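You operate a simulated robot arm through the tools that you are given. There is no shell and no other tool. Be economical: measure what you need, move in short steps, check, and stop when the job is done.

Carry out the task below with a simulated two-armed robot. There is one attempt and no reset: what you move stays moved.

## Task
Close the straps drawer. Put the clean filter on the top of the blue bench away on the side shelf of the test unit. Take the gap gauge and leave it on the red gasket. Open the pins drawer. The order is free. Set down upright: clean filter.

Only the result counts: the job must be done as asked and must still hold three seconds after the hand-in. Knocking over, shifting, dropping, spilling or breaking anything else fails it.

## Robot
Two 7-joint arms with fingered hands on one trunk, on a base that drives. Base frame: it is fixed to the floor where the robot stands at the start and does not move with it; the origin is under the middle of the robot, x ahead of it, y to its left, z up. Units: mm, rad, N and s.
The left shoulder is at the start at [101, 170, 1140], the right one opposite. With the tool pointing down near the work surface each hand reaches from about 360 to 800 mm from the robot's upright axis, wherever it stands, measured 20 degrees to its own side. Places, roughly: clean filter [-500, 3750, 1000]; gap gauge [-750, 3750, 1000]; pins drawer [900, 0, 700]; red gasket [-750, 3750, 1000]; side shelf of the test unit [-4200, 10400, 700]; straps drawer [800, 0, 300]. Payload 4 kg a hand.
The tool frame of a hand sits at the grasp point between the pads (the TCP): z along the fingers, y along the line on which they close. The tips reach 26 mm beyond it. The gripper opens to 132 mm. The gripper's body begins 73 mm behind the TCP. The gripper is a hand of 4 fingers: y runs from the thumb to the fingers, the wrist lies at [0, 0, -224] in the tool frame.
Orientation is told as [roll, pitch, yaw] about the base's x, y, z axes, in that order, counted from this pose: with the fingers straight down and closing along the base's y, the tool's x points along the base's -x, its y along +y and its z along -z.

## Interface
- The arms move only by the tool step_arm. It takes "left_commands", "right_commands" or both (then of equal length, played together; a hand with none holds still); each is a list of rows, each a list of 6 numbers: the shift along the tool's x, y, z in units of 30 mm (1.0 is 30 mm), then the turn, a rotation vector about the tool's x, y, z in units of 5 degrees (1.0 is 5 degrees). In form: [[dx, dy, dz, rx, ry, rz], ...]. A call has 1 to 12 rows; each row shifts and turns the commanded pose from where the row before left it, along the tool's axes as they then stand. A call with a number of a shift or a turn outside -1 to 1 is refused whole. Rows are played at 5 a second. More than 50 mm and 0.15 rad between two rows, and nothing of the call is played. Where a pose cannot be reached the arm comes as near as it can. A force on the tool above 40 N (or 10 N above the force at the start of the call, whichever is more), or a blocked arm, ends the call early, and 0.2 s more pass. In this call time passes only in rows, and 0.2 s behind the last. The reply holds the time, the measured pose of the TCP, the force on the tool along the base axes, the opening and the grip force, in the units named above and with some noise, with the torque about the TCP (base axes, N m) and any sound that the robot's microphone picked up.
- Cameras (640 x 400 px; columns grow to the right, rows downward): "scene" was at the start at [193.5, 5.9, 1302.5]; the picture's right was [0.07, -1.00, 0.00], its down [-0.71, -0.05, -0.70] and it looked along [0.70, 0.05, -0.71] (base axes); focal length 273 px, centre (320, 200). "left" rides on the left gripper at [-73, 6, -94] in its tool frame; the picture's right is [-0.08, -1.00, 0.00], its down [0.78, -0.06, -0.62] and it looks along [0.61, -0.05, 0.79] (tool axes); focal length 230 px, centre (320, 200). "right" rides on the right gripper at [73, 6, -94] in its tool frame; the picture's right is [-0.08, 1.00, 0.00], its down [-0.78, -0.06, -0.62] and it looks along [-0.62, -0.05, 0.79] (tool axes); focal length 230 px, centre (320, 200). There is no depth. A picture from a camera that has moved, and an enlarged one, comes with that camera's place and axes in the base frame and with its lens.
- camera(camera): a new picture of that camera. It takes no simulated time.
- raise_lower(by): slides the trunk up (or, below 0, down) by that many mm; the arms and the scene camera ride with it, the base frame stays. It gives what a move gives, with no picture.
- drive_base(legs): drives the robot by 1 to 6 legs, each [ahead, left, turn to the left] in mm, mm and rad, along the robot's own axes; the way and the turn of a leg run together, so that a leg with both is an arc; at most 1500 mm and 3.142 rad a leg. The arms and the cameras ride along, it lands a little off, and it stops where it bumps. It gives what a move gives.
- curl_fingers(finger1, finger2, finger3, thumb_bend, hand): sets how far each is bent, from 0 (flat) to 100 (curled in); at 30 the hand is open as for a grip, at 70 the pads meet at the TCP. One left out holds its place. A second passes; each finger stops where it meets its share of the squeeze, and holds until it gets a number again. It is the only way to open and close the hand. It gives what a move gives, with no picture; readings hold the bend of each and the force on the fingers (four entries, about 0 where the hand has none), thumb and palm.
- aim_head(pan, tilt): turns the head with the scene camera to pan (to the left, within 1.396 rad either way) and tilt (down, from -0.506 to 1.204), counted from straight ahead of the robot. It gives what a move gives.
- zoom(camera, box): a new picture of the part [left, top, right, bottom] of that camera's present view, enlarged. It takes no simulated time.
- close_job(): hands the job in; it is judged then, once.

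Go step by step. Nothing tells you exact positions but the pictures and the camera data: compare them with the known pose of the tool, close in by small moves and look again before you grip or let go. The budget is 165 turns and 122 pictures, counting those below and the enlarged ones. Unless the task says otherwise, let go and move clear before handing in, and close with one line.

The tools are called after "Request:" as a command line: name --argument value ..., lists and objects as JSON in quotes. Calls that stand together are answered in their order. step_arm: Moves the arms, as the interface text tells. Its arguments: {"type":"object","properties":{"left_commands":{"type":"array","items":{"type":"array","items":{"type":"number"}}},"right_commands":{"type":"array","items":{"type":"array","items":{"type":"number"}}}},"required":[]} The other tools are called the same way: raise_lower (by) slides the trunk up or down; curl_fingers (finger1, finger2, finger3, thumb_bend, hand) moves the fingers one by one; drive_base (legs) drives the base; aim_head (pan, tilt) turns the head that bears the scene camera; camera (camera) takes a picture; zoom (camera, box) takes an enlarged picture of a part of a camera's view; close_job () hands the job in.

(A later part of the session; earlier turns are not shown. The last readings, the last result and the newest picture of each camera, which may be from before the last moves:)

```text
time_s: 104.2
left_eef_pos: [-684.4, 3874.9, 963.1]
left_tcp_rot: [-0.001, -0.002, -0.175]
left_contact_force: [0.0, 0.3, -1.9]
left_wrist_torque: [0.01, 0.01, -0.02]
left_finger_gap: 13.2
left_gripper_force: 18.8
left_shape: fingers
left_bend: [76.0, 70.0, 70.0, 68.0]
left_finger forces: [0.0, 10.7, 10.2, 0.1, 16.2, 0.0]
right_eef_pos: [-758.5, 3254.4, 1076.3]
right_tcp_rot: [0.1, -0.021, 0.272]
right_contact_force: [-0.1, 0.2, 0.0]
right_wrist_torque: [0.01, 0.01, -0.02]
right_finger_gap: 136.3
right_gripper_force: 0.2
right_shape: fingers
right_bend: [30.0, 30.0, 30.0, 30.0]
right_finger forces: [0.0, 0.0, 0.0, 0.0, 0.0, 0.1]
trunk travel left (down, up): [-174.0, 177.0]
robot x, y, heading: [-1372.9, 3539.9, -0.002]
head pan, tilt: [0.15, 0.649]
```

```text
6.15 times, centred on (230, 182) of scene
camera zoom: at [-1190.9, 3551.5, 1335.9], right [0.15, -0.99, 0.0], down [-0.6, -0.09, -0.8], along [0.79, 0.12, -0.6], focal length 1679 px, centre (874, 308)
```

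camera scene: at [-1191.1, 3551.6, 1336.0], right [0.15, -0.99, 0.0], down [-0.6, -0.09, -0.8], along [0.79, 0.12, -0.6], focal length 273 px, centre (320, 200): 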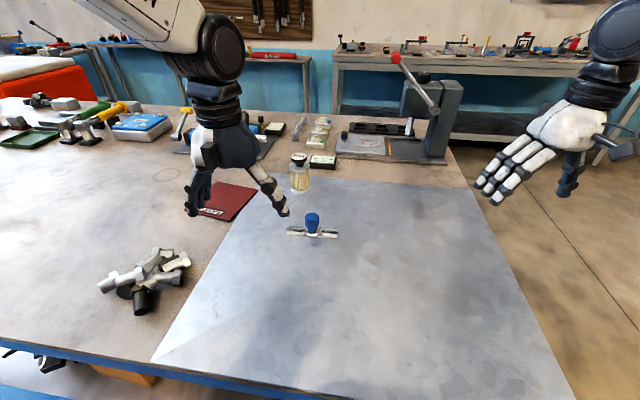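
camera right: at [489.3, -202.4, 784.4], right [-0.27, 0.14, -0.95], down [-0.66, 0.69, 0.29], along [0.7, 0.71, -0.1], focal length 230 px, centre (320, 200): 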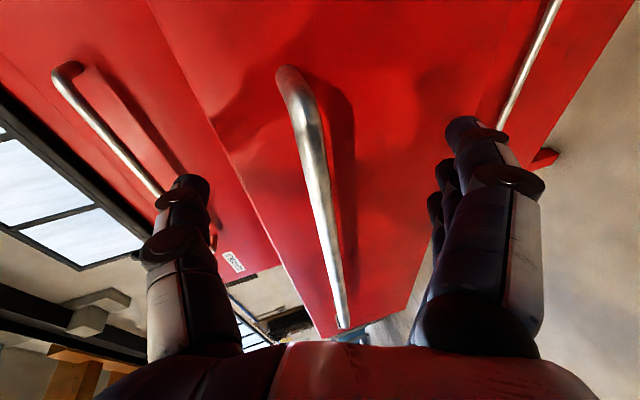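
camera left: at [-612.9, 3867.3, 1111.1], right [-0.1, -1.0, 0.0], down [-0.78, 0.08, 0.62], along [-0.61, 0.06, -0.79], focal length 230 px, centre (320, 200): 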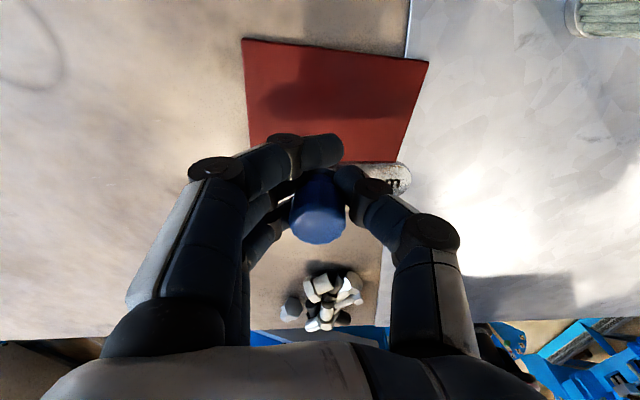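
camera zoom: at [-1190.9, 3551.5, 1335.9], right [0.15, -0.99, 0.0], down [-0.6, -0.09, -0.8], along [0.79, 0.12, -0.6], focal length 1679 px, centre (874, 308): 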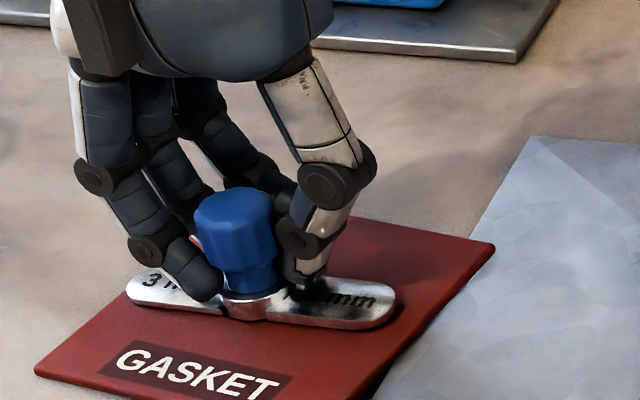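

There's still no contact force, so I lower a few mm more.

Request:
step_arm --left_commands '[[0, 0, 0.07, 0, 0, 0], [0, 0, 0.07, 0, 0, 0]]'

```text
time_s: 104.8
left_eef_pos: [-684.8, 3875.8, 961.7]
left_tcp_rot: [0.001, -0.006, -0.175]
left_contact_force: [0.0, 1.3, 8.8]
left_wrist_torque: [0.07, 0.1, -0.05]
left_finger_gap: 13.6
left_gripper_force: 21.7
left_shape: fingers
left_bend: [76.0, 70.0, 71.0, 68.0]
left_finger forces: [0.1, 12.2, 11.6, 0.0, 20.4, 0.0]
right_eef_pos: [-758.7, 3254.2, 1077.7]
right_tcp_rot: [0.099, -0.022, 0.272]
right_contact_force: [0.4, -0.3, -0.4]
right_wrist_torque: [0.03, -0.04, 0.0]
right_finger_gap: 136.3
right_gripper_force: 0.0
right_shape: fingers
right_bend: [30.0, 30.0, 30.0, 30.0]
right_finger forces: [0.0, 0.1, 0.0, 0.0, 0.0, 0.0]
trunk travel left (down, up): [-174.0, 177.0]
robot x, y, heading: [-1373.5, 3541.4, 0.001]
head pan, tilt: [0.15, 0.649]
```

The gauge is seated (about 9 N upward). I release gently and rise.

Request:
curl_fingers --hand "left" --finger1 55 --finger2 55 --finger3 55 --thumb_bend 55

Request:
curl_fingers --hand "left" --finger1 35 --finger2 35 --finger3 35 --thumb_bend 35

Request:
step_arm --left_commands '[[0, 0, -0.5, 0, 0, 0], [0, 0, -1, 0, 0, 0], [0, 0, -1, 0, 0, 0], [0, 0, -1, 0, 0, 0]]'

Request:
zoom --camera "scene" --box '[140, 130, 340, 255]'

```text
time_s: 105.8
left_eef_pos: [-685.5, 3874.6, 963.3]
left_tcp_rot: [0.002, -0.006, -0.175]
left_contact_force: [7.1, 2.7, 30.2]
left_wrist_torque: [-0.52, -0.04, 0.1]
left_finger_gap: 40.9
left_gripper_force: 16.2
left_shape: fingers
left_bend: [55.0, 55.0, 55.0, 62.0]
left_finger forces: [0.1, 0.0, 0.0, 0.1, 31.7, 0.0]
right_eef_pos: [-760.1, 3254.7, 1077.1]
right_tcp_rot: [0.099, -0.023, 0.272]
right_contact_force: [0.2, 0.1, 0.6]
right_wrist_torque: [0.0, 0.0, 0.01]
right_finger_gap: 136.2
right_gripper_force: 0.0
right_shape: fingers
right_bend: [30.0, 30.0, 30.0, 30.0]
right_finger forces: [0.1, 0.1, 0.0, 0.0, 0.0, 0.0]
trunk travel left (down, up): [-174.0, 177.0]
robot x, y, heading: [-1374.1, 3537.5, -0.004]
head pan, tilt: [0.15, 0.649]
```

```text
time_s: 106.5
left_eef_pos: [-683.8, 3876.9, 958.8]
left_tcp_rot: [0.003, 0.002, -0.172]
left_contact_force: [-1.2, 0.5, 1.6]
left_wrist_torque: [-0.13, 0.09, -0.07]
left_finger_gap: 120.7
left_gripper_force: 1.1
left_shape: fingers
left_bend: [35.0, 35.0, 35.0, 35.0]
left_finger forces: [0.0, 0.1, 0.0, 0.1, 1.9, 0.1]
right_eef_pos: [-755.9, 3255.4, 1071.8]
right_tcp_rot: [0.102, -0.017, 0.273]
right_contact_force: [0.9, 0.2, -0.5]
right_wrist_torque: [0.03, 0.03, 0.02]
right_finger_gap: 136.2
right_gripper_force: 0.0
right_shape: fingers
right_bend: [30.0, 30.0, 30.0, 30.0]
right_finger forces: [0.1, 0.0, 0.1, 0.1, 0.0, 0.1]
trunk travel left (down, up): [-174.0, 177.0]
robot x, y, heading: [-1374.0, 3538.7, -0.002]
head pan, tilt: [0.15, 0.649]
stopped (left hand): the force on the tool passed its limit (the readings are from after the stop); the commanded pose is now the measured one
```

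```text
time_s: 107.5
left_eef_pos: [-686.9, 3875.9, 1068.1]
left_tcp_rot: [0.004, -0.005, -0.175]
left_contact_force: [-0.2, 0.1, 0.7]
left_wrist_torque: [0.06, 0.01, -0.02]
left_finger_gap: 120.4
left_gripper_force: 0.2
left_shape: fingers
left_bend: [35.0, 35.0, 35.0, 35.0]
left_finger forces: [0.1, 0.0, 0.1, 0.1, 0.0, 0.0]
right_eef_pos: [-758.4, 3254.6, 1075.7]
right_tcp_rot: [0.099, -0.02, 0.271]
right_contact_force: [0.0, 1.2, -0.7]
right_wrist_torque: [0.0, -0.02, 0.01]
right_finger_gap: 136.1
right_gripper_force: 0.0
right_shape: fingers
right_bend: [30.0, 30.0, 30.0, 30.0]
right_finger forces: [0.0, 0.0, 0.0, 0.0, 0.0, 0.0]
trunk travel left (down, up): [-174.0, 177.0]
robot x, y, heading: [-1371.8, 3540.6, -0.003]
head pan, tilt: [0.15, 0.649]
```

```text
3.20 times, centred on (240, 192) of scene
camera zoom: at [-1191.6, 3551.7, 1336.1], right [0.15, -0.99, 0.0], down [-0.6, -0.09, -0.8], along [0.79, 0.12, -0.6], focal length 873 px, centre (576, 224)
```

zoom: 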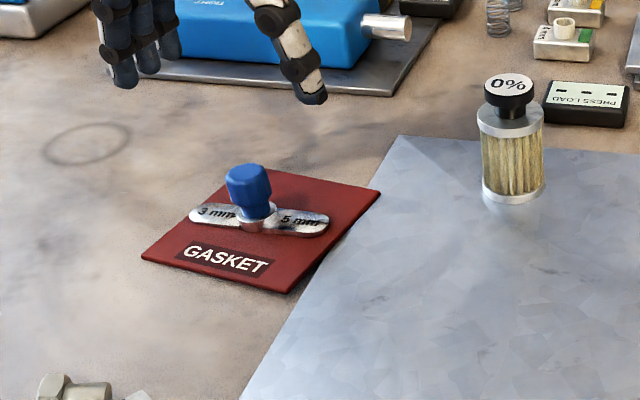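

The gauge stands on the gasket, and the gasket hasn't moved. Next I bring the left hand above the filter at about (−611, 3693), cap top z about 1018.

Request:
step_arm --left_commands '[[0, 0, -0.5, 0, 0, -1], [0, 0, 0, 0, 0, -1], [-0.36, -0.87, 0, 0, 0, 0], [-0.36, -0.87, 0, 0, 0, 0], [-0.36, -0.87, 0, 0, 0, 0], [-0.36, -0.87, 0, 0, 0, 0], [-0.36, -0.87, 0, 0, 0, 0], [-0.36, -0.87, 0, 0, 0, 0], [-0.36, -0.87, 0, 0, 0, 0]]'

Request:
curl_fingers --hand "left" --finger1 30 --finger2 30 --finger3 30 --thumb_bend 30

Request:
camera --camera "left"

Request:
zoom --camera "scene" --box '[220, 110, 420, 235]'

```text
time_s: 109.5
left_eef_pos: [-639.3, 3707.3, 1076.0]
left_tcp_rot: [0.003, -0.004, 0.002]
left_contact_force: [0.5, -0.8, -0.5]
left_wrist_torque: [0.02, -0.03, 0.0]
left_finger_gap: 120.6
left_gripper_force: 0.0
left_shape: fingers
left_bend: [35.0, 35.0, 35.0, 35.0]
left_finger forces: [0.0, 0.0, 0.0, 0.1, 0.0, 0.0]
left hand out of reach, approached as far as the arm can: row 7, 8, 9
right_eef_pos: [-758.5, 3255.0, 1076.7]
right_tcp_rot: [0.099, -0.022, 0.273]
right_contact_force: [0.7, -0.5, 0.7]
right_wrist_torque: [0.01, -0.04, 0.02]
right_finger_gap: 136.3
right_gripper_force: 0.0
right_shape: fingers
right_bend: [30.0, 30.0, 30.0, 30.0]
right_finger forces: [0.0, 0.1, 0.0, 0.0, 0.1, 0.0]
trunk travel left (down, up): [-174.0, 177.0]
robot x, y, heading: [-1372.3, 3539.3, -0.001]
head pan, tilt: [0.15, 0.649]
```

```text
time_s: 110.5
left_eef_pos: [-640.9, 3708.1, 1076.2]
left_tcp_rot: [0.002, -0.005, 0.002]
left_contact_force: [0.7, -0.1, 0.1]
left_wrist_torque: [0.0, -0.01, -0.01]
left_finger_gap: 135.7
left_gripper_force: 0.1
left_shape: fingers
left_bend: [30.0, 30.0, 30.0, 30.0]
left_finger forces: [0.0, 0.0, 0.0, 0.0, 0.0, 0.1]
right_eef_pos: [-756.9, 3255.9, 1076.4]
right_tcp_rot: [0.099, -0.02, 0.272]
right_contact_force: [-0.2, -0.4, 0.1]
right_wrist_torque: [0.02, 0.01, 0.0]
right_finger_gap: 136.3
right_gripper_force: 0.1
right_shape: fingers
right_bend: [30.0, 30.0, 30.0, 30.0]
right_finger forces: [0.0, 0.0, 0.1, 0.0, 0.1, 0.1]
trunk travel left (down, up): [-174.0, 177.0]
robot x, y, heading: [-1368.5, 3535.7, -0.002]
head pan, tilt: [0.15, 0.649]
```

```text
76 pictures are left
camera left: at [-567.5, 3713.0, 1169.4], right [0.08, -1.0, 0.0], down [-0.79, -0.06, 0.61], along [-0.61, -0.05, -0.79], focal length 230 px, centre (320, 200)
```

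left: 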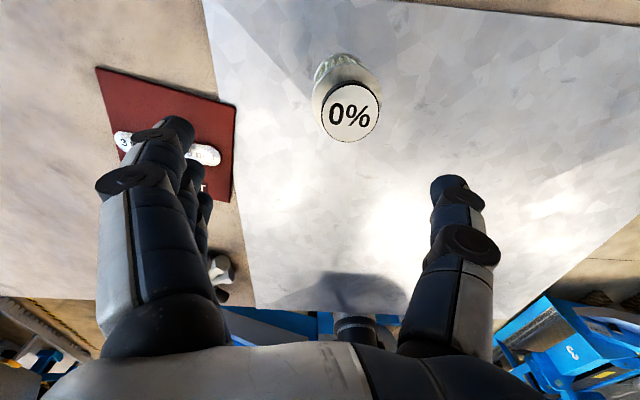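

```text
3.20 times, centred on (320, 172) of scene
camera zoom: at [-1191.1, 3551.9, 1336.0], right [0.15, -0.99, 0.0], down [-0.6, -0.09, -0.8], along [0.79, 0.12, -0.6], focal length 873 px, centre (320, 288)
```

zoom: 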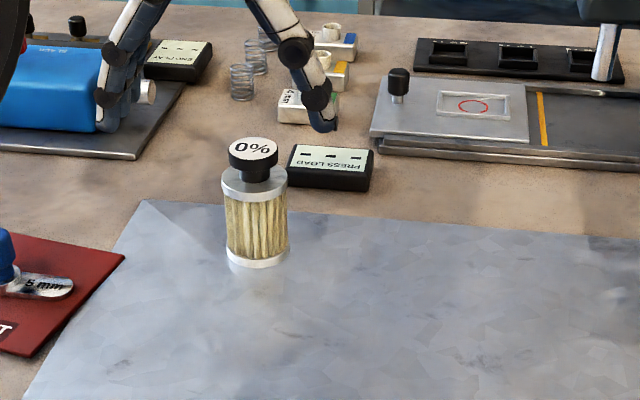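

The left hand is at its reach limit, about 28 mm short in x. I'll centre in y, then lower the trunk, which also brings the shoulders forward.

Request:
step_arm --left_commands '[[0.2, -0.58, 0, 0, 0, 0]]'

Request:
raise_lower --by -40

Request:
step_arm --left_commands '[[-0.6, 0, 0, 0, 0, 0], [-0.55, 0, 0, 0, 0, 0]]'

Request:
camera --camera "left"

```text
time_s: 110.8
left_eef_pos: [-647.0, 3689.4, 1076.3]
left_tcp_rot: [0.003, -0.005, -0.001]
left_contact_force: [1.0, 0.4, -0.2]
left_wrist_torque: [0.03, -0.02, 0.0]
left_finger_gap: 135.7
left_gripper_force: 0.0
left_shape: fingers
left_bend: [30.0, 30.0, 30.0, 30.0]
left_finger forces: [0.0, 0.0, 0.0, 0.0, 0.0, 0.0]
right_eef_pos: [-758.1, 3254.6, 1076.6]
right_tcp_rot: [0.1, -0.021, 0.271]
right_contact_force: [-0.2, 0.3, -0.2]
right_wrist_torque: [-0.01, -0.03, 0.0]
right_finger_gap: 136.4
right_gripper_force: 0.1
right_shape: fingers
right_bend: [30.0, 30.0, 30.0, 30.0]
right_finger forces: [0.0, 0.1, 0.0, 0.0, 0.1, 0.0]
trunk travel left (down, up): [-174.0, 177.0]
robot x, y, heading: [-1372.6, 3535.0, 0.0]
head pan, tilt: [0.15, 0.649]
```

```text
time_s: 111.7
left_eef_pos: [-647.7, 3691.7, 1037.9]
left_tcp_rot: [0.001, -0.009, 0.002]
left_contact_force: [0.5, -0.1, -0.4]
left_wrist_torque: [-0.02, -0.01, 0.0]
left_finger_gap: 135.6
left_gripper_force: 0.1
left_shape: fingers
left_bend: [30.0, 30.0, 30.0, 30.0]
left_finger forces: [0.1, 0.0, 0.0, 0.0, 0.1, 0.0]
right_eef_pos: [-760.3, 3255.4, 1038.1]
right_tcp_rot: [0.098, -0.023, 0.272]
right_contact_force: [0.3, 0.2, 0.7]
right_wrist_torque: [0.02, -0.03, -0.01]
right_finger_gap: 136.3
right_gripper_force: 0.0
right_shape: fingers
right_bend: [30.0, 30.0, 30.0, 30.0]
right_finger forces: [0.1, 0.0, 0.0, 0.0, 0.1, 0.1]
trunk travel left (down, up): [-134.0, 217.0]
robot x, y, heading: [-1372.3, 3536.7, -0.0]
head pan, tilt: [0.15, 0.649]
```

```text
time_s: 112.3
left_eef_pos: [-616.5, 3692.2, 1034.3]
left_tcp_rot: [0.003, -0.005, 0.002]
left_contact_force: [0.5, -0.4, 0.1]
left_wrist_torque: [0.0, -0.01, -0.02]
left_finger_gap: 135.7
left_gripper_force: 0.1
left_shape: fingers
left_bend: [30.0, 30.0, 30.0, 30.0]
left_finger forces: [0.0, 0.0, 0.0, 0.0, 0.0, 0.0]
left hand out of reach, approached as far as the arm can: row 2
right_eef_pos: [-758.4, 3254.5, 1035.5]
right_tcp_rot: [0.1, -0.02, 0.272]
right_contact_force: [0.0, -0.5, 1.0]
right_wrist_torque: [-0.02, -0.01, 0.01]
right_finger_gap: 136.0
right_gripper_force: 0.1
right_shape: fingers
right_bend: [30.0, 30.0, 30.0, 30.0]
right_finger forces: [0.0, 0.0, 0.0, 0.0, 0.0, 0.0]
trunk travel left (down, up): [-134.0, 217.0]
robot x, y, heading: [-1373.1, 3538.2, 0.001]
head pan, tilt: [0.15, 0.649]
```

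```text
74 pictures are left
camera left: at [-543.6, 3697.1, 1127.4], right [0.08, -1.0, 0.0], down [-0.79, -0.06, 0.61], along [-0.61, -0.05, -0.79], focal length 230 px, centre (320, 200)
```

left: 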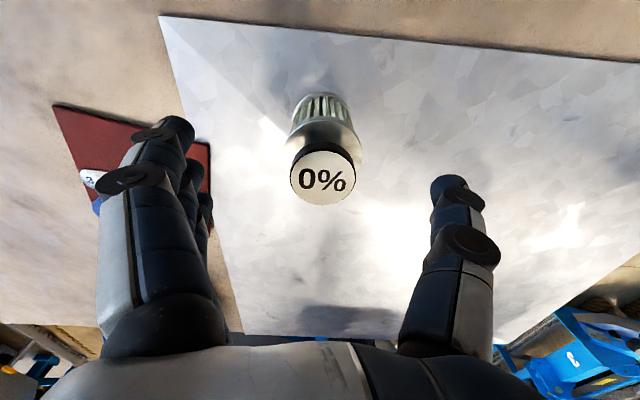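

Aligned within about 4 mm. I go down around the filter body to z about 962.

Request:
step_arm --left_commands '[[0, -0.04, 0.7, 0, 0, 0], [-0.06, 0, 0.7, 0, 0, 0], [-0.06, 0, 0.7, 0, 0, 0], [0, 0, 0.25, 0, 0, 0]]'

Request:
camera --camera "left"

Request:
zoom --camera "scene" --box '[220, 110, 420, 235]'

```text
time_s: 113.3
left_eef_pos: [-613.2, 3691.6, 963.5]
left_tcp_rot: [0.002, -0.005, 0.002]
left_contact_force: [-0.7, -0.6, 0.6]
left_wrist_torque: [0.0, -0.01, 0.0]
left_finger_gap: 135.9
left_gripper_force: 0.0
left_shape: fingers
left_bend: [30.0, 30.0, 30.0, 30.0]
left_finger forces: [0.0, 0.0, 0.0, 0.0, 0.0, 0.0]
right_eef_pos: [-758.2, 3254.6, 1036.4]
right_tcp_rot: [0.1, -0.022, 0.273]
right_contact_force: [-0.5, 0.3, 0.2]
right_wrist_torque: [0.02, 0.04, 0.0]
right_finger_gap: 136.4
right_gripper_force: 0.0
right_shape: fingers
right_bend: [30.0, 30.0, 30.0, 30.0]
right_finger forces: [0.0, 0.0, 0.1, 0.1, 0.1, 0.1]
trunk travel left (down, up): [-134.0, 217.0]
robot x, y, heading: [-1373.2, 3536.4, 0.001]
head pan, tilt: [0.15, 0.649]
```

```text
73 pictures are left
camera left: at [-540.1, 3696.4, 1057.2], right [0.08, -1.0, 0.0], down [-0.79, -0.06, 0.61], along [-0.61, -0.05, -0.79], focal length 230 px, centre (320, 200)
```

left: 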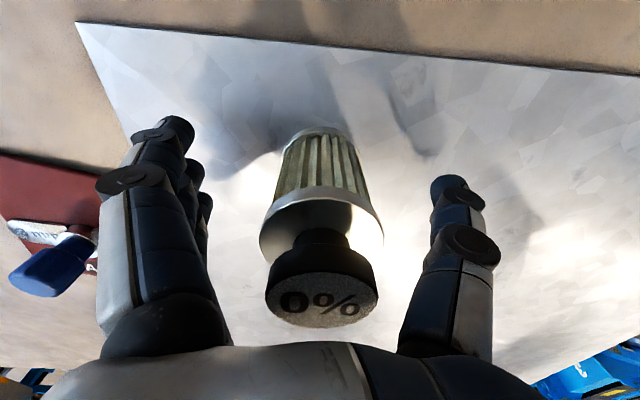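

```text
3.20 times, centred on (320, 172) of scene
camera zoom: at [-1154.8, 3551.9, 1293.3], right [0.15, -0.99, 0.0], down [-0.6, -0.09, -0.8], along [0.79, 0.12, -0.6], focal length 873 px, centre (320, 288)
```

zoom: 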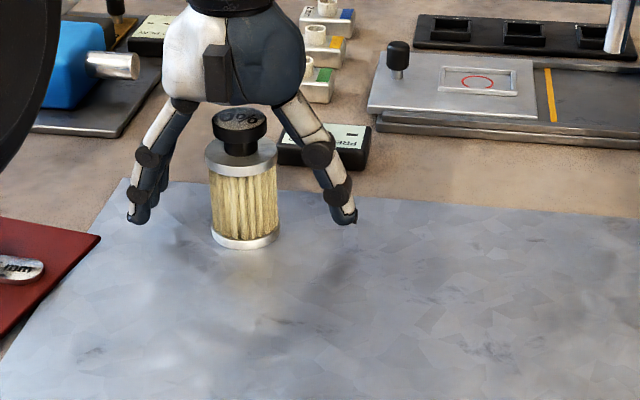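

The filter stands between the thumb and fingers. I close gently.

Request:
curl_fingers --hand "left" --finger1 58 --finger2 58 --finger3 58 --thumb_bend 58

Request:
curl_fingers --hand "left" --finger1 64 --finger2 66 --finger3 64 --thumb_bend 66

Request:
camera --camera "left"

```text
time_s: 114.3
left_eef_pos: [-612.6, 3692.6, 963.9]
left_tcp_rot: [0.003, -0.006, 0.003]
left_contact_force: [0.5, -0.7, -1.0]
left_wrist_torque: [-0.03, 0.02, 0.01]
left_finger_gap: 52.2
left_gripper_force: 1.9
left_shape: fingers
left_bend: [57.0, 55.0, 57.0, 56.0]
left_finger forces: [0.0, 1.9, 0.1, 0.0, 2.1, 0.1]
right_eef_pos: [-758.8, 3255.8, 1036.2]
right_tcp_rot: [0.1, -0.021, 0.271]
right_contact_force: [-0.3, -0.4, 1.2]
right_wrist_torque: [0.0, -0.03, 0.02]
right_finger_gap: 136.2
right_gripper_force: 0.0
right_shape: fingers
right_bend: [30.0, 30.0, 30.0, 30.0]
right_finger forces: [0.0, 0.0, 0.0, 0.0, 0.0, 0.1]
trunk travel left (down, up): [-134.0, 217.0]
robot x, y, heading: [-1368.5, 3535.5, 0.004]
head pan, tilt: [0.15, 0.649]
```

```text
time_s: 115.3
left_eef_pos: [-612.9, 3691.9, 963.6]
left_tcp_rot: [0.003, -0.004, 0.002]
left_contact_force: [0.5, 0.0, 0.4]
left_wrist_torque: [-0.02, 0.03, 0.02]
left_finger_gap: 43.4
left_gripper_force: 12.7
left_shape: fingers
left_bend: [61.0, 56.0, 60.0, 60.0]
left_finger forces: [1.7, 7.7, 3.3, 0.0, 12.7, 0.0]
right_eef_pos: [-757.8, 3254.9, 1036.0]
right_tcp_rot: [0.1, -0.021, 0.274]
right_contact_force: [-0.9, -0.4, -0.2]
right_wrist_torque: [0.04, 0.0, -0.01]
right_finger_gap: 136.2
right_gripper_force: 0.1
right_shape: fingers
right_bend: [30.0, 30.0, 30.0, 30.0]
right_finger forces: [0.0, 0.0, 0.0, 0.0, 0.0, 0.1]
trunk travel left (down, up): [-134.0, 217.0]
robot x, y, heading: [-1371.9, 3537.8, 0.001]
head pan, tilt: [0.15, 0.649]
```

```text
71 pictures are left
camera left: at [-539.8, 3696.4, 1057.2], right [0.08, -1.0, 0.0], down [-0.79, -0.06, 0.61], along [-0.61, -0.05, -0.79], focal length 230 px, centre (320, 200)
```

left: 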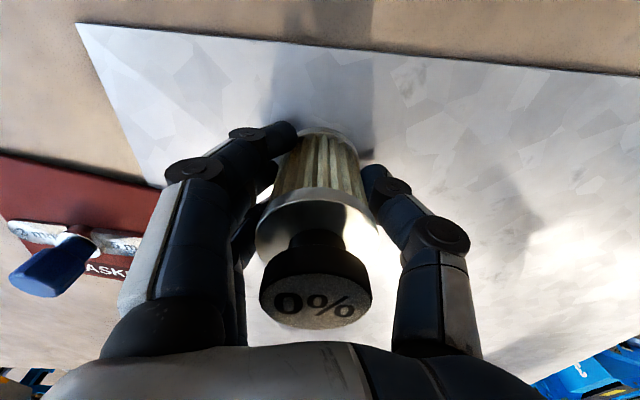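

The grip is good at about 13 N. I tighten a bit more and lift.

Request:
curl_fingers --hand "left" --finger1 70 --finger2 68 --finger3 70 --thumb_bend 69

Request:
step_arm --left_commands '[[0, 0, -0.7, 0, 0, 0], [0.3, 0, -0.7, 0, 0, 0], [0.6, 0, -0.7, 0, 0, 0], [0.6, 0, -0.7, 0, 0, 0]]'

Request:
camera --camera "left"

Request:
camera --camera "scene"

```text
time_s: 116.3
left_eef_pos: [-612.1, 3691.9, 963.3]
left_tcp_rot: [0.003, -0.005, 0.001]
left_contact_force: [0.0, -0.2, 0.7]
left_wrist_torque: [0.03, 0.01, 0.02]
left_finger_gap: 41.7
left_gripper_force: 18.8
left_shape: fingers
left_bend: [64.0, 57.0, 62.0, 61.0]
left_finger forces: [4.4, 8.3, 6.6, 0.0, 18.7, 0.0]
right_eef_pos: [-758.6, 3255.2, 1035.3]
right_tcp_rot: [0.098, -0.02, 0.272]
right_contact_force: [0.1, 0.6, 0.1]
right_wrist_torque: [0.0, 0.04, 0.03]
right_finger_gap: 136.0
right_gripper_force: 0.0
right_shape: fingers
right_bend: [30.0, 30.0, 30.0, 30.0]
right_finger forces: [0.0, 0.0, 0.1, 0.1, 0.0, 0.0]
trunk travel left (down, up): [-134.0, 217.0]
robot x, y, heading: [-1374.3, 3537.4, 0.0]
head pan, tilt: [0.15, 0.649]
```

```text
time_s: 117.3
left_eef_pos: [-659.3, 3690.4, 1046.9]
left_tcp_rot: [0.003, -0.007, 0.0]
left_contact_force: [-0.1, -0.3, -1.4]
left_wrist_torque: [-0.01, 0.0, 0.01]
left_finger_gap: 41.7
left_gripper_force: 19.3
left_shape: fingers
left_bend: [64.0, 57.0, 62.0, 61.0]
left_finger forces: [4.4, 8.3, 6.5, 0.0, 18.7, 0.1]
right_eef_pos: [-758.3, 3255.4, 1036.4]
right_tcp_rot: [0.099, -0.019, 0.272]
right_contact_force: [0.8, 0.7, 0.9]
right_wrist_torque: [0.0, 0.0, 0.02]
right_finger_gap: 136.3
right_gripper_force: 0.1
right_shape: fingers
right_bend: [30.0, 30.0, 30.0, 30.0]
right_finger forces: [0.1, 0.0, 0.0, 0.1, 0.0, 0.0]
trunk travel left (down, up): [-134.0, 217.0]
robot x, y, heading: [-1373.9, 3537.7, 0.001]
head pan, tilt: [0.15, 0.649]
```

```text
70 pictures are left
camera left: at [-586.3, 3695.1, 1141.0], right [0.08, -1.0, 0.0], down [-0.79, -0.06, 0.61], along [-0.61, -0.05, -0.79], focal length 230 px, centre (320, 200)
```

left: 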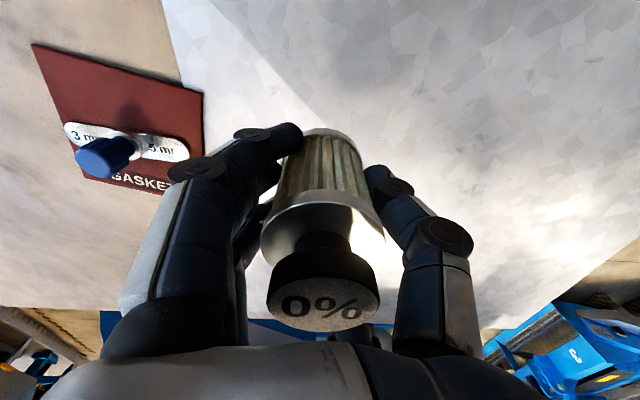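

```text
69 pictures are left
camera scene: at [-1155.4, 3551.8, 1293.4], right [0.15, -0.99, 0.0], down [-0.6, -0.09, -0.8], along [0.79, 0.12, -0.6], focal length 273 px, centre (320, 200)
```

scene: 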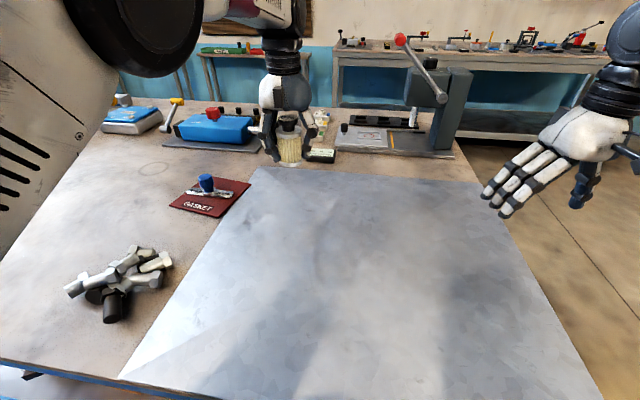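

The filter is held upright. I raise the trunk, retract the left hand, and then turn toward +y to see the route to the test unit.

Request:
step_arm --left_commands '[[1, 0, -0.3, 0, 0, 0], [1, 0, -0.3, 0, 0, 0], [1, 0, -0.3, 0, 0, 0], [1, 0, 0, 0, 0, 0], [1, 0, 0, 0, 0, 0], [1, 0, 0, 0, 0, 0]]'

Request:
raise_lower --by 100

Request:
aim_head --pan 1.39 --tilt 0.35

Request:
camera --camera "scene"

```text
time_s: 118.7
left_eef_pos: [-800.2, 3708.9, 1068.7]
left_tcp_rot: [-0.073, -0.009, 0.035]
left_contact_force: [-0.3, 0.1, -1.6]
left_wrist_torque: [0.02, 0.02, 0.02]
left_finger_gap: 41.4
left_gripper_force: 19.0
left_shape: fingers
left_bend: [64.0, 57.0, 62.0, 61.0]
left_finger forces: [4.8, 8.3, 6.9, 0.1, 18.7, 0.1]
left hand out of reach, approached as far as the arm can: row 5, 6
right_eef_pos: [-758.4, 3254.3, 1036.0]
right_tcp_rot: [0.1, -0.019, 0.272]
right_contact_force: [-0.5, -0.2, -0.1]
right_wrist_torque: [0.01, 0.04, 0.0]
right_finger_gap: 136.2
right_gripper_force: 0.0
right_shape: fingers
right_bend: [30.0, 30.0, 30.0, 30.0]
right_finger forces: [0.1, 0.0, 0.1, 0.0, 0.1, 0.0]
trunk travel left (down, up): [-134.0, 217.0]
robot x, y, heading: [-1368.6, 3541.0, -0.001]
head pan, tilt: [0.15, 0.649]
```

```text
time_s: 120.0
left_eef_pos: [-802.1, 3699.0, 1160.4]
left_tcp_rot: [0.003, -0.003, 0.004]
left_contact_force: [0.1, 0.1, -1.6]
left_wrist_torque: [0.0, 0.0, -0.02]
left_finger_gap: 41.6
left_gripper_force: 19.4
left_shape: fingers
left_bend: [64.0, 57.0, 62.0, 61.0]
left_finger forces: [4.8, 8.3, 6.9, 0.0, 18.6, 0.0]
right_eef_pos: [-757.6, 3254.7, 1135.7]
right_tcp_rot: [0.1, -0.019, 0.275]
right_contact_force: [-0.6, 0.8, 0.2]
right_wrist_torque: [-0.02, -0.01, 0.03]
right_finger_gap: 136.1
right_gripper_force: 0.0
right_shape: fingers
right_bend: [30.0, 30.0, 30.0, 30.0]
right_finger forces: [0.0, 0.0, 0.1, 0.0, 0.0, 0.0]
trunk travel left (down, up): [-234.0, 117.0]
robot x, y, heading: [-1373.9, 3539.8, -0.004]
head pan, tilt: [0.15, 0.649]
```

```text
time_s: 121.4
left_eef_pos: [-802.6, 3697.4, 1162.7]
left_tcp_rot: [0.001, -0.006, 0.001]
left_contact_force: [0.0, 0.3, -2.6]
left_wrist_torque: [0.0, -0.03, 0.0]
left_finger_gap: 41.4
left_gripper_force: 19.5
left_shape: fingers
left_bend: [64.0, 57.0, 62.0, 61.0]
left_finger forces: [4.7, 8.3, 7.0, 0.0, 18.6, 0.0]
right_eef_pos: [-757.8, 3255.3, 1136.1]
right_tcp_rot: [0.1, -0.021, 0.274]
right_contact_force: [0.0, -0.7, -0.6]
right_wrist_torque: [0.01, -0.01, 0.0]
right_finger_gap: 136.0
right_gripper_force: 0.0
right_shape: fingers
right_bend: [30.0, 30.0, 30.0, 30.0]
right_finger forces: [0.0, 0.0, 0.1, 0.0, 0.0, 0.1]
trunk travel left (down, up): [-234.0, 117.0]
robot x, y, heading: [-1373.1, 3540.9, -0.001]
head pan, tilt: [1.389, 0.351]
```

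```text
68 pictures are left
camera scene: at [-1297.2, 3630.4, 1424.6], right [0.98, -0.18, 0.0], down [-0.06, -0.34, -0.94], along [0.17, 0.92, -0.34], focal length 273 px, centre (320, 200)
```

scene: 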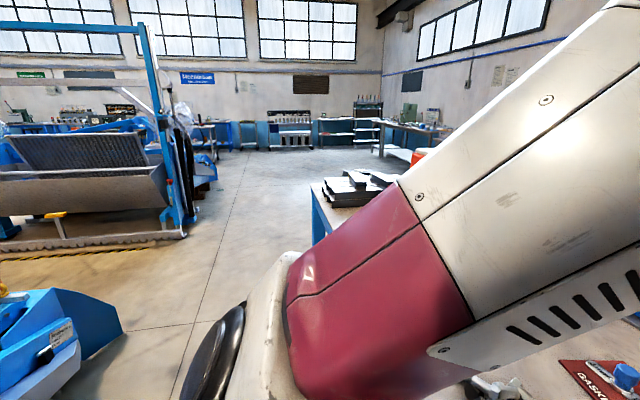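

The aisle is clear ahead. I turn left to face +y and look.

Request:
drive_base --legs '[[-60, 0, 0], [0, 0, 1.5708]]'

Request:
aim_head --pan 0.3 --tilt 0.2

Request:
camera --camera "scene"

```text
time_s: 126.2
left_eef_pos: [-1590.0, 4109.1, 1161.3]
left_tcp_rot: [0.002, -0.006, 1.566]
left_contact_force: [-0.7, 0.0, -2.3]
left_wrist_torque: [0.0, 0.01, -0.02]
left_finger_gap: 41.4
left_gripper_force: 18.6
left_shape: fingers
left_bend: [64.0, 57.0, 62.0, 61.0]
left_finger forces: [4.6, 8.3, 6.8, 0.1, 18.3, 0.1]
right_eef_pos: [-1147.6, 4151.2, 1135.8]
right_tcp_rot: [0.099, -0.021, 1.839]
right_contact_force: [-0.6, -0.5, 0.3]
right_wrist_torque: [0.01, 0.0, -0.03]
right_finger_gap: 136.2
right_gripper_force: 0.0
right_shape: fingers
right_bend: [30.0, 30.0, 30.0, 30.0]
right_finger forces: [0.0, 0.0, 0.0, 0.0, 0.1, 0.0]
trunk travel left (down, up): [-234.0, 117.0]
robot x, y, heading: [-1431.7, 3542.3, 1.568]
head pan, tilt: [1.389, 0.351]
```

```text
time_s: 127.6
left_eef_pos: [-1590.2, 4110.2, 1161.2]
left_tcp_rot: [0.002, -0.006, 1.569]
left_contact_force: [-0.1, -0.2, -1.8]
left_wrist_torque: [0.01, -0.01, -0.01]
left_finger_gap: 41.4
left_gripper_force: 19.4
left_shape: fingers
left_bend: [64.0, 57.0, 62.0, 61.0]
left_finger forces: [4.6, 8.3, 6.8, 0.0, 18.3, 0.1]
right_eef_pos: [-1148.5, 4151.6, 1135.8]
right_tcp_rot: [0.099, -0.021, 1.837]
right_contact_force: [-0.5, -0.8, 0.8]
right_wrist_torque: [-0.02, 0.0, 0.02]
right_finger_gap: 136.0
right_gripper_force: 0.1
right_shape: fingers
right_bend: [30.0, 30.0, 30.0, 30.0]
right_finger forces: [0.0, 0.0, 0.0, 0.0, 0.0, 0.0]
trunk travel left (down, up): [-234.0, 117.0]
robot x, y, heading: [-1436.0, 3538.7, 1.57]
head pan, tilt: [0.3, 0.201]
```

```text
67 pictures are left
camera scene: at [-1460.5, 3685.4, 1438.6], right [0.96, 0.29, 0.0], down [0.06, -0.19, -0.98], along [-0.29, 0.94, -0.2], focal length 273 px, centre (320, 200)
```

scene: 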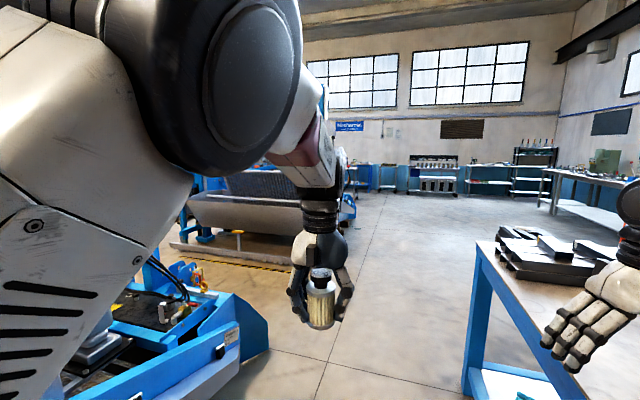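

The way ahead is clear between the bench and the machines. I drive on along +y.

Request:
drive_base --legs '[[1400, 0, 0], [1400, 0, 0], [1300, 0, 0]]'

Request:
aim_head --pan 0.75 --tilt 0.15

Request:
camera --camera "scene"

```text
time_s: 147.2
left_eef_pos: [-1560.8, 8199.0, 1161.3]
left_tcp_rot: [0.002, -0.006, 1.569]
left_contact_force: [-0.5, -0.1, -1.9]
left_wrist_torque: [-0.01, -0.01, -0.01]
left_finger_gap: 41.4
left_gripper_force: 19.3
left_shape: fingers
left_bend: [64.0, 57.0, 62.0, 61.0]
left_finger forces: [4.7, 8.4, 6.9, 0.0, 18.2, 0.0]
right_eef_pos: [-1119.0, 8244.4, 1135.3]
right_tcp_rot: [0.098, -0.022, 1.843]
right_contact_force: [-0.5, -0.3, -0.1]
right_wrist_torque: [-0.01, 0.01, 0.0]
right_finger_gap: 136.1
right_gripper_force: 0.0
right_shape: fingers
right_bend: [30.0, 30.0, 30.0, 30.0]
right_finger forces: [0.0, 0.1, 0.0, 0.1, 0.0, 0.0]
trunk travel left (down, up): [-234.0, 117.0]
robot x, y, heading: [-1402.7, 7630.1, 1.571]
head pan, tilt: [0.3, 0.201]
```

```text
time_s: 148.1
left_eef_pos: [-1560.9, 8199.1, 1161.5]
left_tcp_rot: [-0.001, -0.006, 1.573]
left_contact_force: [0.3, -0.3, -2.2]
left_wrist_torque: [0.0, 0.02, 0.03]
left_finger_gap: 41.3
left_gripper_force: 19.2
left_shape: fingers
left_bend: [64.0, 57.0, 62.0, 61.0]
left_finger forces: [4.7, 8.3, 6.9, 0.0, 18.3, 0.0]
right_eef_pos: [-1117.6, 8244.2, 1135.5]
right_tcp_rot: [0.1, -0.021, 1.843]
right_contact_force: [0.2, -0.6, -0.3]
right_wrist_torque: [-0.03, 0.0, 0.03]
right_finger_gap: 136.4
right_gripper_force: 0.0
right_shape: fingers
right_bend: [30.0, 30.0, 30.0, 30.0]
right_finger forces: [0.0, 0.0, 0.0, 0.1, 0.1, 0.0]
trunk travel left (down, up): [-234.0, 117.0]
robot x, y, heading: [-1401.2, 7631.3, 1.565]
head pan, tilt: [0.75, 0.15]
```

```text
66 pictures are left
camera scene: at [-1463.8, 7755.0, 1443.3], right [0.73, 0.68, 0.0], down [0.1, -0.11, -0.99], along [-0.67, 0.72, -0.15], focal length 273 px, centre (320, 200)
```

scene: 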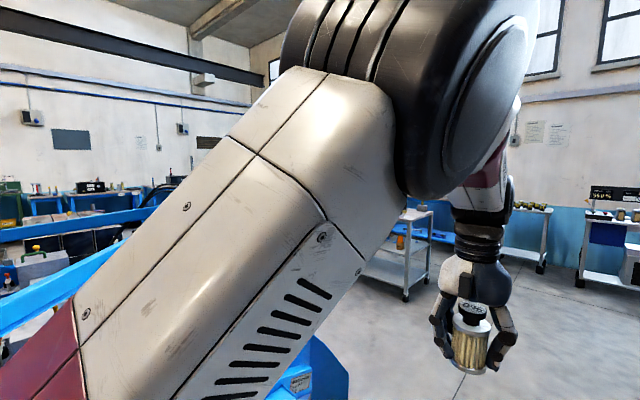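

My own arm blocks the view, so I'll move forward 600 and turn the robot to face left-forward.

Request:
drive_base --legs '[[600, 0, 0], [0, 0, 0.9]]'

Request:
aim_head --pan 0 --tilt 0.2

Request:
camera --camera "scene"

```text
time_s: 153.8
left_eef_pos: [-1947.8, 8458.6, 1161.3]
left_tcp_rot: [0.001, -0.004, 2.469]
left_contact_force: [-0.1, 1.5, -1.7]
left_wrist_torque: [-0.05, -0.03, -0.02]
left_finger_gap: 41.3
left_gripper_force: 18.8
left_shape: fingers
left_bend: [64.0, 57.0, 62.0, 61.0]
left_finger forces: [4.7, 8.3, 6.8, 0.1, 18.2, 0.0]
right_eef_pos: [-1707.8, 8832.6, 1136.4]
right_tcp_rot: [0.1, -0.021, 2.741]
right_contact_force: [-0.6, 0.7, -0.4]
right_wrist_torque: [-0.01, -0.02, -0.01]
right_finger_gap: 136.2
right_gripper_force: 0.1
right_shape: fingers
right_bend: [30.0, 30.0, 30.0, 30.0]
right_finger forces: [0.0, 0.0, 0.0, 0.1, 0.0, 0.0]
trunk travel left (down, up): [-234.0, 117.0]
robot x, y, heading: [-1402.9, 8229.2, 2.467]
head pan, tilt: [0.75, 0.15]
```

```text
time_s: 154.9
left_eef_pos: [-1948.0, 8458.8, 1162.6]
left_tcp_rot: [-0.002, -0.004, 2.472]
left_contact_force: [0.1, 0.9, -0.5]
left_wrist_torque: [0.01, 0.0, -0.01]
left_finger_gap: 41.6
left_gripper_force: 19.1
left_shape: fingers
left_bend: [64.0, 57.0, 62.0, 61.0]
left_finger forces: [4.8, 8.2, 6.8, 0.1, 18.2, 0.1]
right_eef_pos: [-1706.8, 8832.9, 1136.2]
right_tcp_rot: [0.098, -0.023, 2.741]
right_contact_force: [-0.4, -0.2, -0.2]
right_wrist_torque: [-0.04, -0.01, 0.02]
right_finger_gap: 136.3
right_gripper_force: 0.1
right_shape: fingers
right_bend: [30.0, 30.0, 30.0, 30.0]
right_finger forces: [0.0, 0.1, 0.0, 0.0, 0.1, 0.0]
trunk travel left (down, up): [-234.0, 117.0]
robot x, y, heading: [-1402.8, 8227.1, 2.465]
head pan, tilt: [0.0, 0.201]
```

```text
65 pictures are left
camera scene: at [-1520.6, 8321.7, 1438.7], right [0.62, 0.78, 0.0], down [0.16, -0.12, -0.98], along [-0.77, 0.61, -0.2], focal length 273 px, centre (320, 200)
```

scene: 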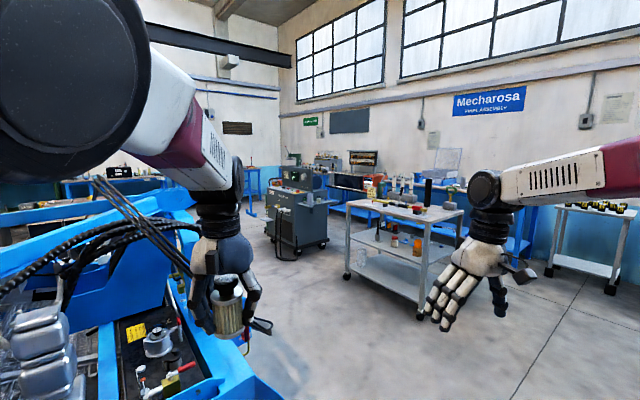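

There's a dark wheeled unit ahead, probably the test unit. I zoom in.

Request:
zoom --camera "scene" --box '[240, 130, 400, 270]'

```text
2.86 times, centred on (320, 200) of scene
camera zoom: at [-1520.6, 8321.7, 1438.7], right [0.62, 0.78, 0.0], down [0.16, -0.12, -0.98], along [-0.77, 0.61, -0.2], focal length 780 px, centre (320, 200)
```

zoom: 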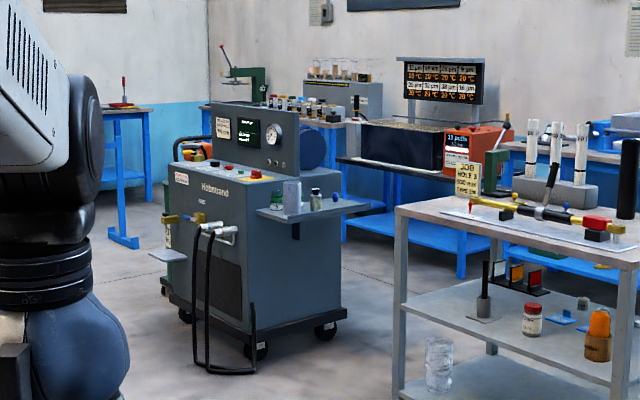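

The test unit has a grey side shelf on its +x side at about (−4250, 10390, z about 680), with a cart to the right at x above −3510. I'll approach facing +y, first driving to y about 9450, then strafing left.

Request:
drive_base --legs '[[0, 0, -0.895], [1220, 0, 0], [0, 1300, 0]]'

Request:
aim_head --pan 0.35 --tilt 0.35

Request:
camera --camera "scene"

```text
time_s: 169.5
left_eef_pos: [-2829.1, 10042.9, 1161.5]
left_tcp_rot: [-0.001, -0.004, 1.574]
left_contact_force: [-0.2, -0.5, -1.7]
left_wrist_torque: [0.0, -0.02, 0.0]
left_finger_gap: 41.1
left_gripper_force: 18.9
left_shape: fingers
left_bend: [64.0, 57.0, 62.0, 61.0]
left_finger forces: [4.7, 8.3, 6.7, 0.0, 18.2, 0.0]
right_eef_pos: [-2386.2, 10088.0, 1136.7]
right_tcp_rot: [0.101, -0.023, 1.842]
right_contact_force: [0.1, 0.1, 0.5]
right_wrist_torque: [0.02, 0.0, 0.0]
right_finger_gap: 136.2
right_gripper_force: 0.1
right_shape: fingers
right_bend: [30.0, 30.0, 30.0, 30.0]
right_finger forces: [0.0, 0.0, 0.0, 0.0, 0.0, 0.0]
trunk travel left (down, up): [-234.0, 117.0]
robot x, y, heading: [-2666.7, 9473.2, 1.569]
head pan, tilt: [0.0, 0.201]
```

```text
time_s: 170.3
left_eef_pos: [-2828.7, 10042.9, 1162.2]
left_tcp_rot: [0.0, -0.004, 1.573]
left_contact_force: [-0.3, 0.3, -2.2]
left_wrist_torque: [0.01, -0.03, -0.01]
left_finger_gap: 41.6
left_gripper_force: 19.1
left_shape: fingers
left_bend: [64.0, 57.0, 62.0, 61.0]
left_finger forces: [4.7, 8.4, 6.6, 0.0, 18.2, 0.1]
right_eef_pos: [-2387.3, 10088.5, 1136.2]
right_tcp_rot: [0.1, -0.02, 1.843]
right_contact_force: [0.0, 0.3, -0.2]
right_wrist_torque: [-0.02, 0.01, 0.03]
right_finger_gap: 136.3
right_gripper_force: 0.0
right_shape: fingers
right_bend: [30.0, 30.0, 30.0, 30.0]
right_finger forces: [0.1, 0.1, 0.0, 0.1, 0.0, 0.0]
trunk travel left (down, up): [-234.0, 117.0]
robot x, y, heading: [-2669.3, 9474.7, 1.572]
head pan, tilt: [0.351, 0.351]
```

```text
63 pictures are left
camera scene: at [-2701.5, 9618.2, 1424.7], right [0.94, 0.34, 0.0], down [0.12, -0.32, -0.94], along [-0.32, 0.88, -0.34], focal length 273 px, centre (320, 200)
```

scene: 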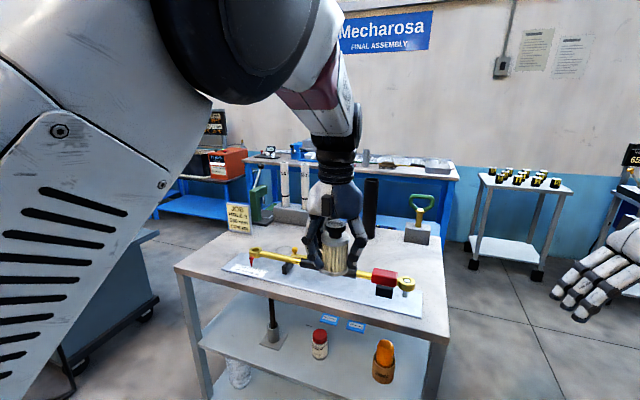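

The cart is in front, and the hand clears its edge by about 130 mm. I strafe on left in two parts, backing off slightly.

Request:
drive_base --legs '[[-120, 0, 0], [0, 900, 0]]'

Request:
aim_head --pan 0.1 --tilt 0.45

Request:
camera --camera "scene"

```text
time_s: 175.9
left_eef_pos: [-3723.6, 9923.5, 1161.7]
left_tcp_rot: [-0.002, -0.005, 1.57]
left_contact_force: [-0.1, -0.3, -1.6]
left_wrist_torque: [0.03, 0.01, 0.0]
left_finger_gap: 41.2
left_gripper_force: 19.3
left_shape: fingers
left_bend: [64.0, 57.0, 62.0, 61.0]
left_finger forces: [4.8, 8.3, 6.7, 0.0, 18.2, 0.0]
right_eef_pos: [-3281.7, 9966.4, 1136.1]
right_tcp_rot: [0.099, -0.022, 1.84]
right_contact_force: [0.1, -0.5, -0.2]
right_wrist_torque: [0.03, -0.04, 0.01]
right_finger_gap: 136.0
right_gripper_force: 0.1
right_shape: fingers
right_bend: [30.0, 30.0, 30.0, 30.0]
right_finger forces: [0.0, 0.0, 0.0, 0.0, 0.1, 0.0]
trunk travel left (down, up): [-234.0, 117.0]
robot x, y, heading: [-3569.0, 9351.2, 1.568]
head pan, tilt: [0.351, 0.351]
```

```text
time_s: 176.6
left_eef_pos: [-3723.0, 9924.2, 1161.9]
left_tcp_rot: [-0.001, -0.005, 1.569]
left_contact_force: [0.2, -0.3, -1.5]
left_wrist_torque: [0.04, 0.02, 0.01]
left_finger_gap: 41.2
left_gripper_force: 18.6
left_shape: fingers
left_bend: [64.0, 57.0, 62.0, 61.0]
left_finger forces: [4.7, 8.3, 6.8, 0.0, 18.2, 0.0]
right_eef_pos: [-3281.7, 9967.0, 1135.9]
right_tcp_rot: [0.099, -0.022, 1.839]
right_contact_force: [0.3, -0.6, -0.1]
right_wrist_torque: [0.05, 0.03, -0.03]
right_finger_gap: 136.3
right_gripper_force: 0.1
right_shape: fingers
right_bend: [30.0, 30.0, 30.0, 30.0]
right_finger forces: [0.0, 0.1, 0.1, 0.0, 0.1, 0.0]
trunk travel left (down, up): [-234.0, 117.0]
robot x, y, heading: [-3565.0, 9352.0, 1.571]
head pan, tilt: [0.099, 0.45]
```

```text
62 pictures are left
camera scene: at [-3574.6, 9502.4, 1415.5], right [1.0, 0.1, 0.0], down [0.04, -0.43, -0.9], along [-0.09, 0.9, -0.44], focal length 273 px, centre (320, 200)
```

scene: 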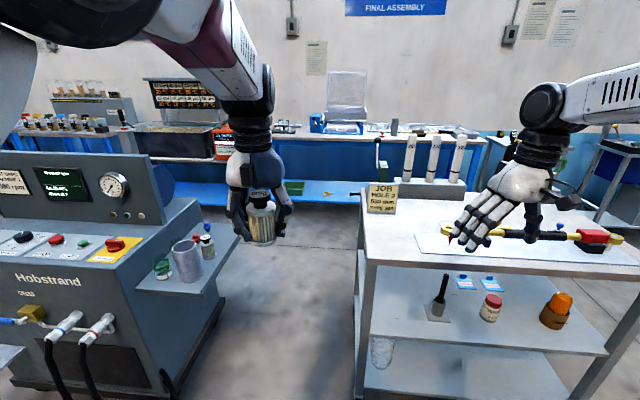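

The side shelf is visible: about x −4310…−4050, y 10180…10540, z about 700, with a cup, a bottle and a green item on it. I zoom in to find free space.

Request:
zoom --camera "scene" --box '[110, 200, 270, 310]'

```text
3.64 times, centred on (190, 255) of scene
camera zoom: at [-3574.6, 9502.4, 1415.5], right [1.0, 0.1, 0.0], down [0.04, -0.43, -0.9], along [-0.09, 0.9, -0.44], focal length 992 px, centre (793, 0)
```

zoom: 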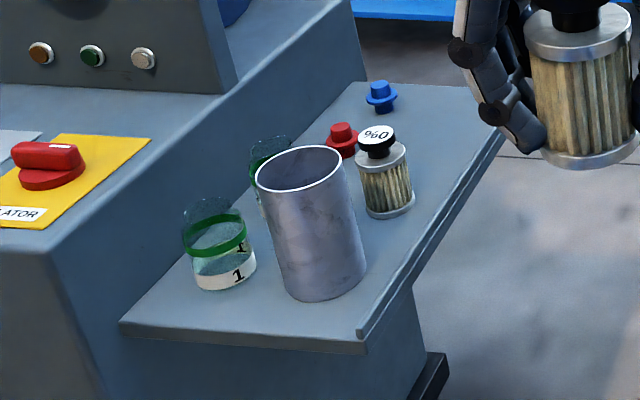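

A used "60%" filter, a cup, jars and caps stand on the shelf; free space remains near the back right, around (−4125, 10490). I move the base to about (−3925, 9790) with the hand high.

Request:
drive_base --legs '[[0, 360, 0], [300, 0, 0]]'

Request:
aim_head --pan 0.1 --tilt 0.7

Request:
camera --camera "scene"

```text
time_s: 180.6
left_eef_pos: [-4079.2, 10228.8, 1161.9]
left_tcp_rot: [0.001, -0.006, 1.566]
left_contact_force: [-0.5, 0.6, -1.9]
left_wrist_torque: [-0.04, -0.03, 0.0]
left_finger_gap: 41.3
left_gripper_force: 19.2
left_shape: fingers
left_bend: [64.0, 57.0, 62.0, 61.0]
left_finger forces: [4.8, 8.3, 6.6, 0.0, 18.2, 0.1]
right_eef_pos: [-3637.5, 10270.5, 1136.2]
right_tcp_rot: [0.1, -0.022, 1.837]
right_contact_force: [-0.4, -0.7, -0.9]
right_wrist_torque: [-0.03, 0.02, 0.0]
right_finger_gap: 136.1
right_gripper_force: 0.0
right_shape: fingers
right_bend: [30.0, 30.0, 30.0, 30.0]
right_finger forces: [0.0, 0.0, 0.0, 0.0, 0.0, 0.1]
trunk travel left (down, up): [-234.0, 117.0]
robot x, y, heading: [-3926.2, 9658.3, 1.563]
head pan, tilt: [0.099, 0.45]
```

```text
time_s: 181.4
left_eef_pos: [-4080.3, 10228.0, 1162.1]
left_tcp_rot: [0.001, -0.005, 1.566]
left_contact_force: [-0.4, -0.1, -0.8]
left_wrist_torque: [-0.02, -0.03, -0.01]
left_finger_gap: 41.4
left_gripper_force: 19.0
left_shape: fingers
left_bend: [64.0, 57.0, 62.0, 61.0]
left_finger forces: [4.8, 8.3, 6.6, 0.1, 18.2, 0.0]
right_eef_pos: [-3636.4, 10269.5, 1136.6]
right_tcp_rot: [0.1, -0.021, 1.838]
right_contact_force: [0.1, -0.3, -0.5]
right_wrist_torque: [0.0, 0.02, 0.01]
right_finger_gap: 136.1
right_gripper_force: 0.0
right_shape: fingers
right_bend: [30.0, 30.0, 30.0, 30.0]
right_finger forces: [0.0, 0.0, 0.1, 0.0, 0.0, 0.0]
trunk travel left (down, up): [-234.0, 117.0]
robot x, y, heading: [-3924.0, 9658.4, 1.567]
head pan, tilt: [0.099, 0.7]
```

```text
60 pictures are left
camera scene: at [-3931.3, 9799.1, 1393.3], right [1.0, 0.09, 0.0], down [0.06, -0.64, -0.77], along [-0.07, 0.76, -0.64], focal length 273 px, centre (320, 200)
```

scene: 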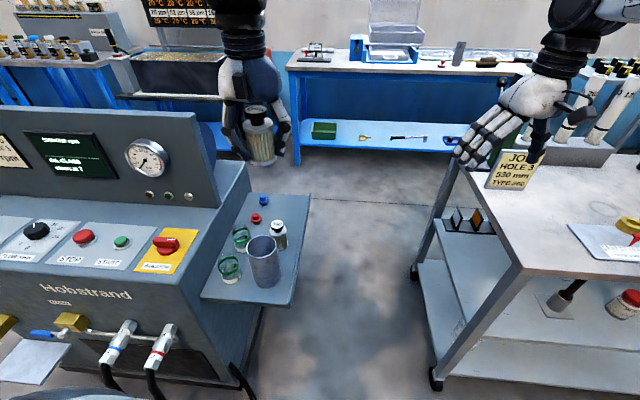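

All clear: the sign on the cart tops out around z 1004, below my right hand. I zoom in on the shelf from here.

Request:
zoom --camera "scene" --box '[190, 180, 330, 310]'

```text
3.08 times, centred on (260, 245) of scene
camera zoom: at [-3931.3, 9799.1, 1393.3], right [1.0, 0.09, 0.0], down [0.06, -0.64, -0.77], along [-0.07, 0.76, -0.64], focal length 839 px, centre (505, 62)
```

zoom: 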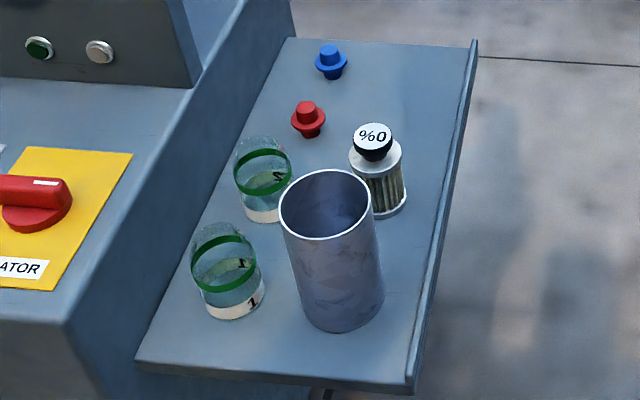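

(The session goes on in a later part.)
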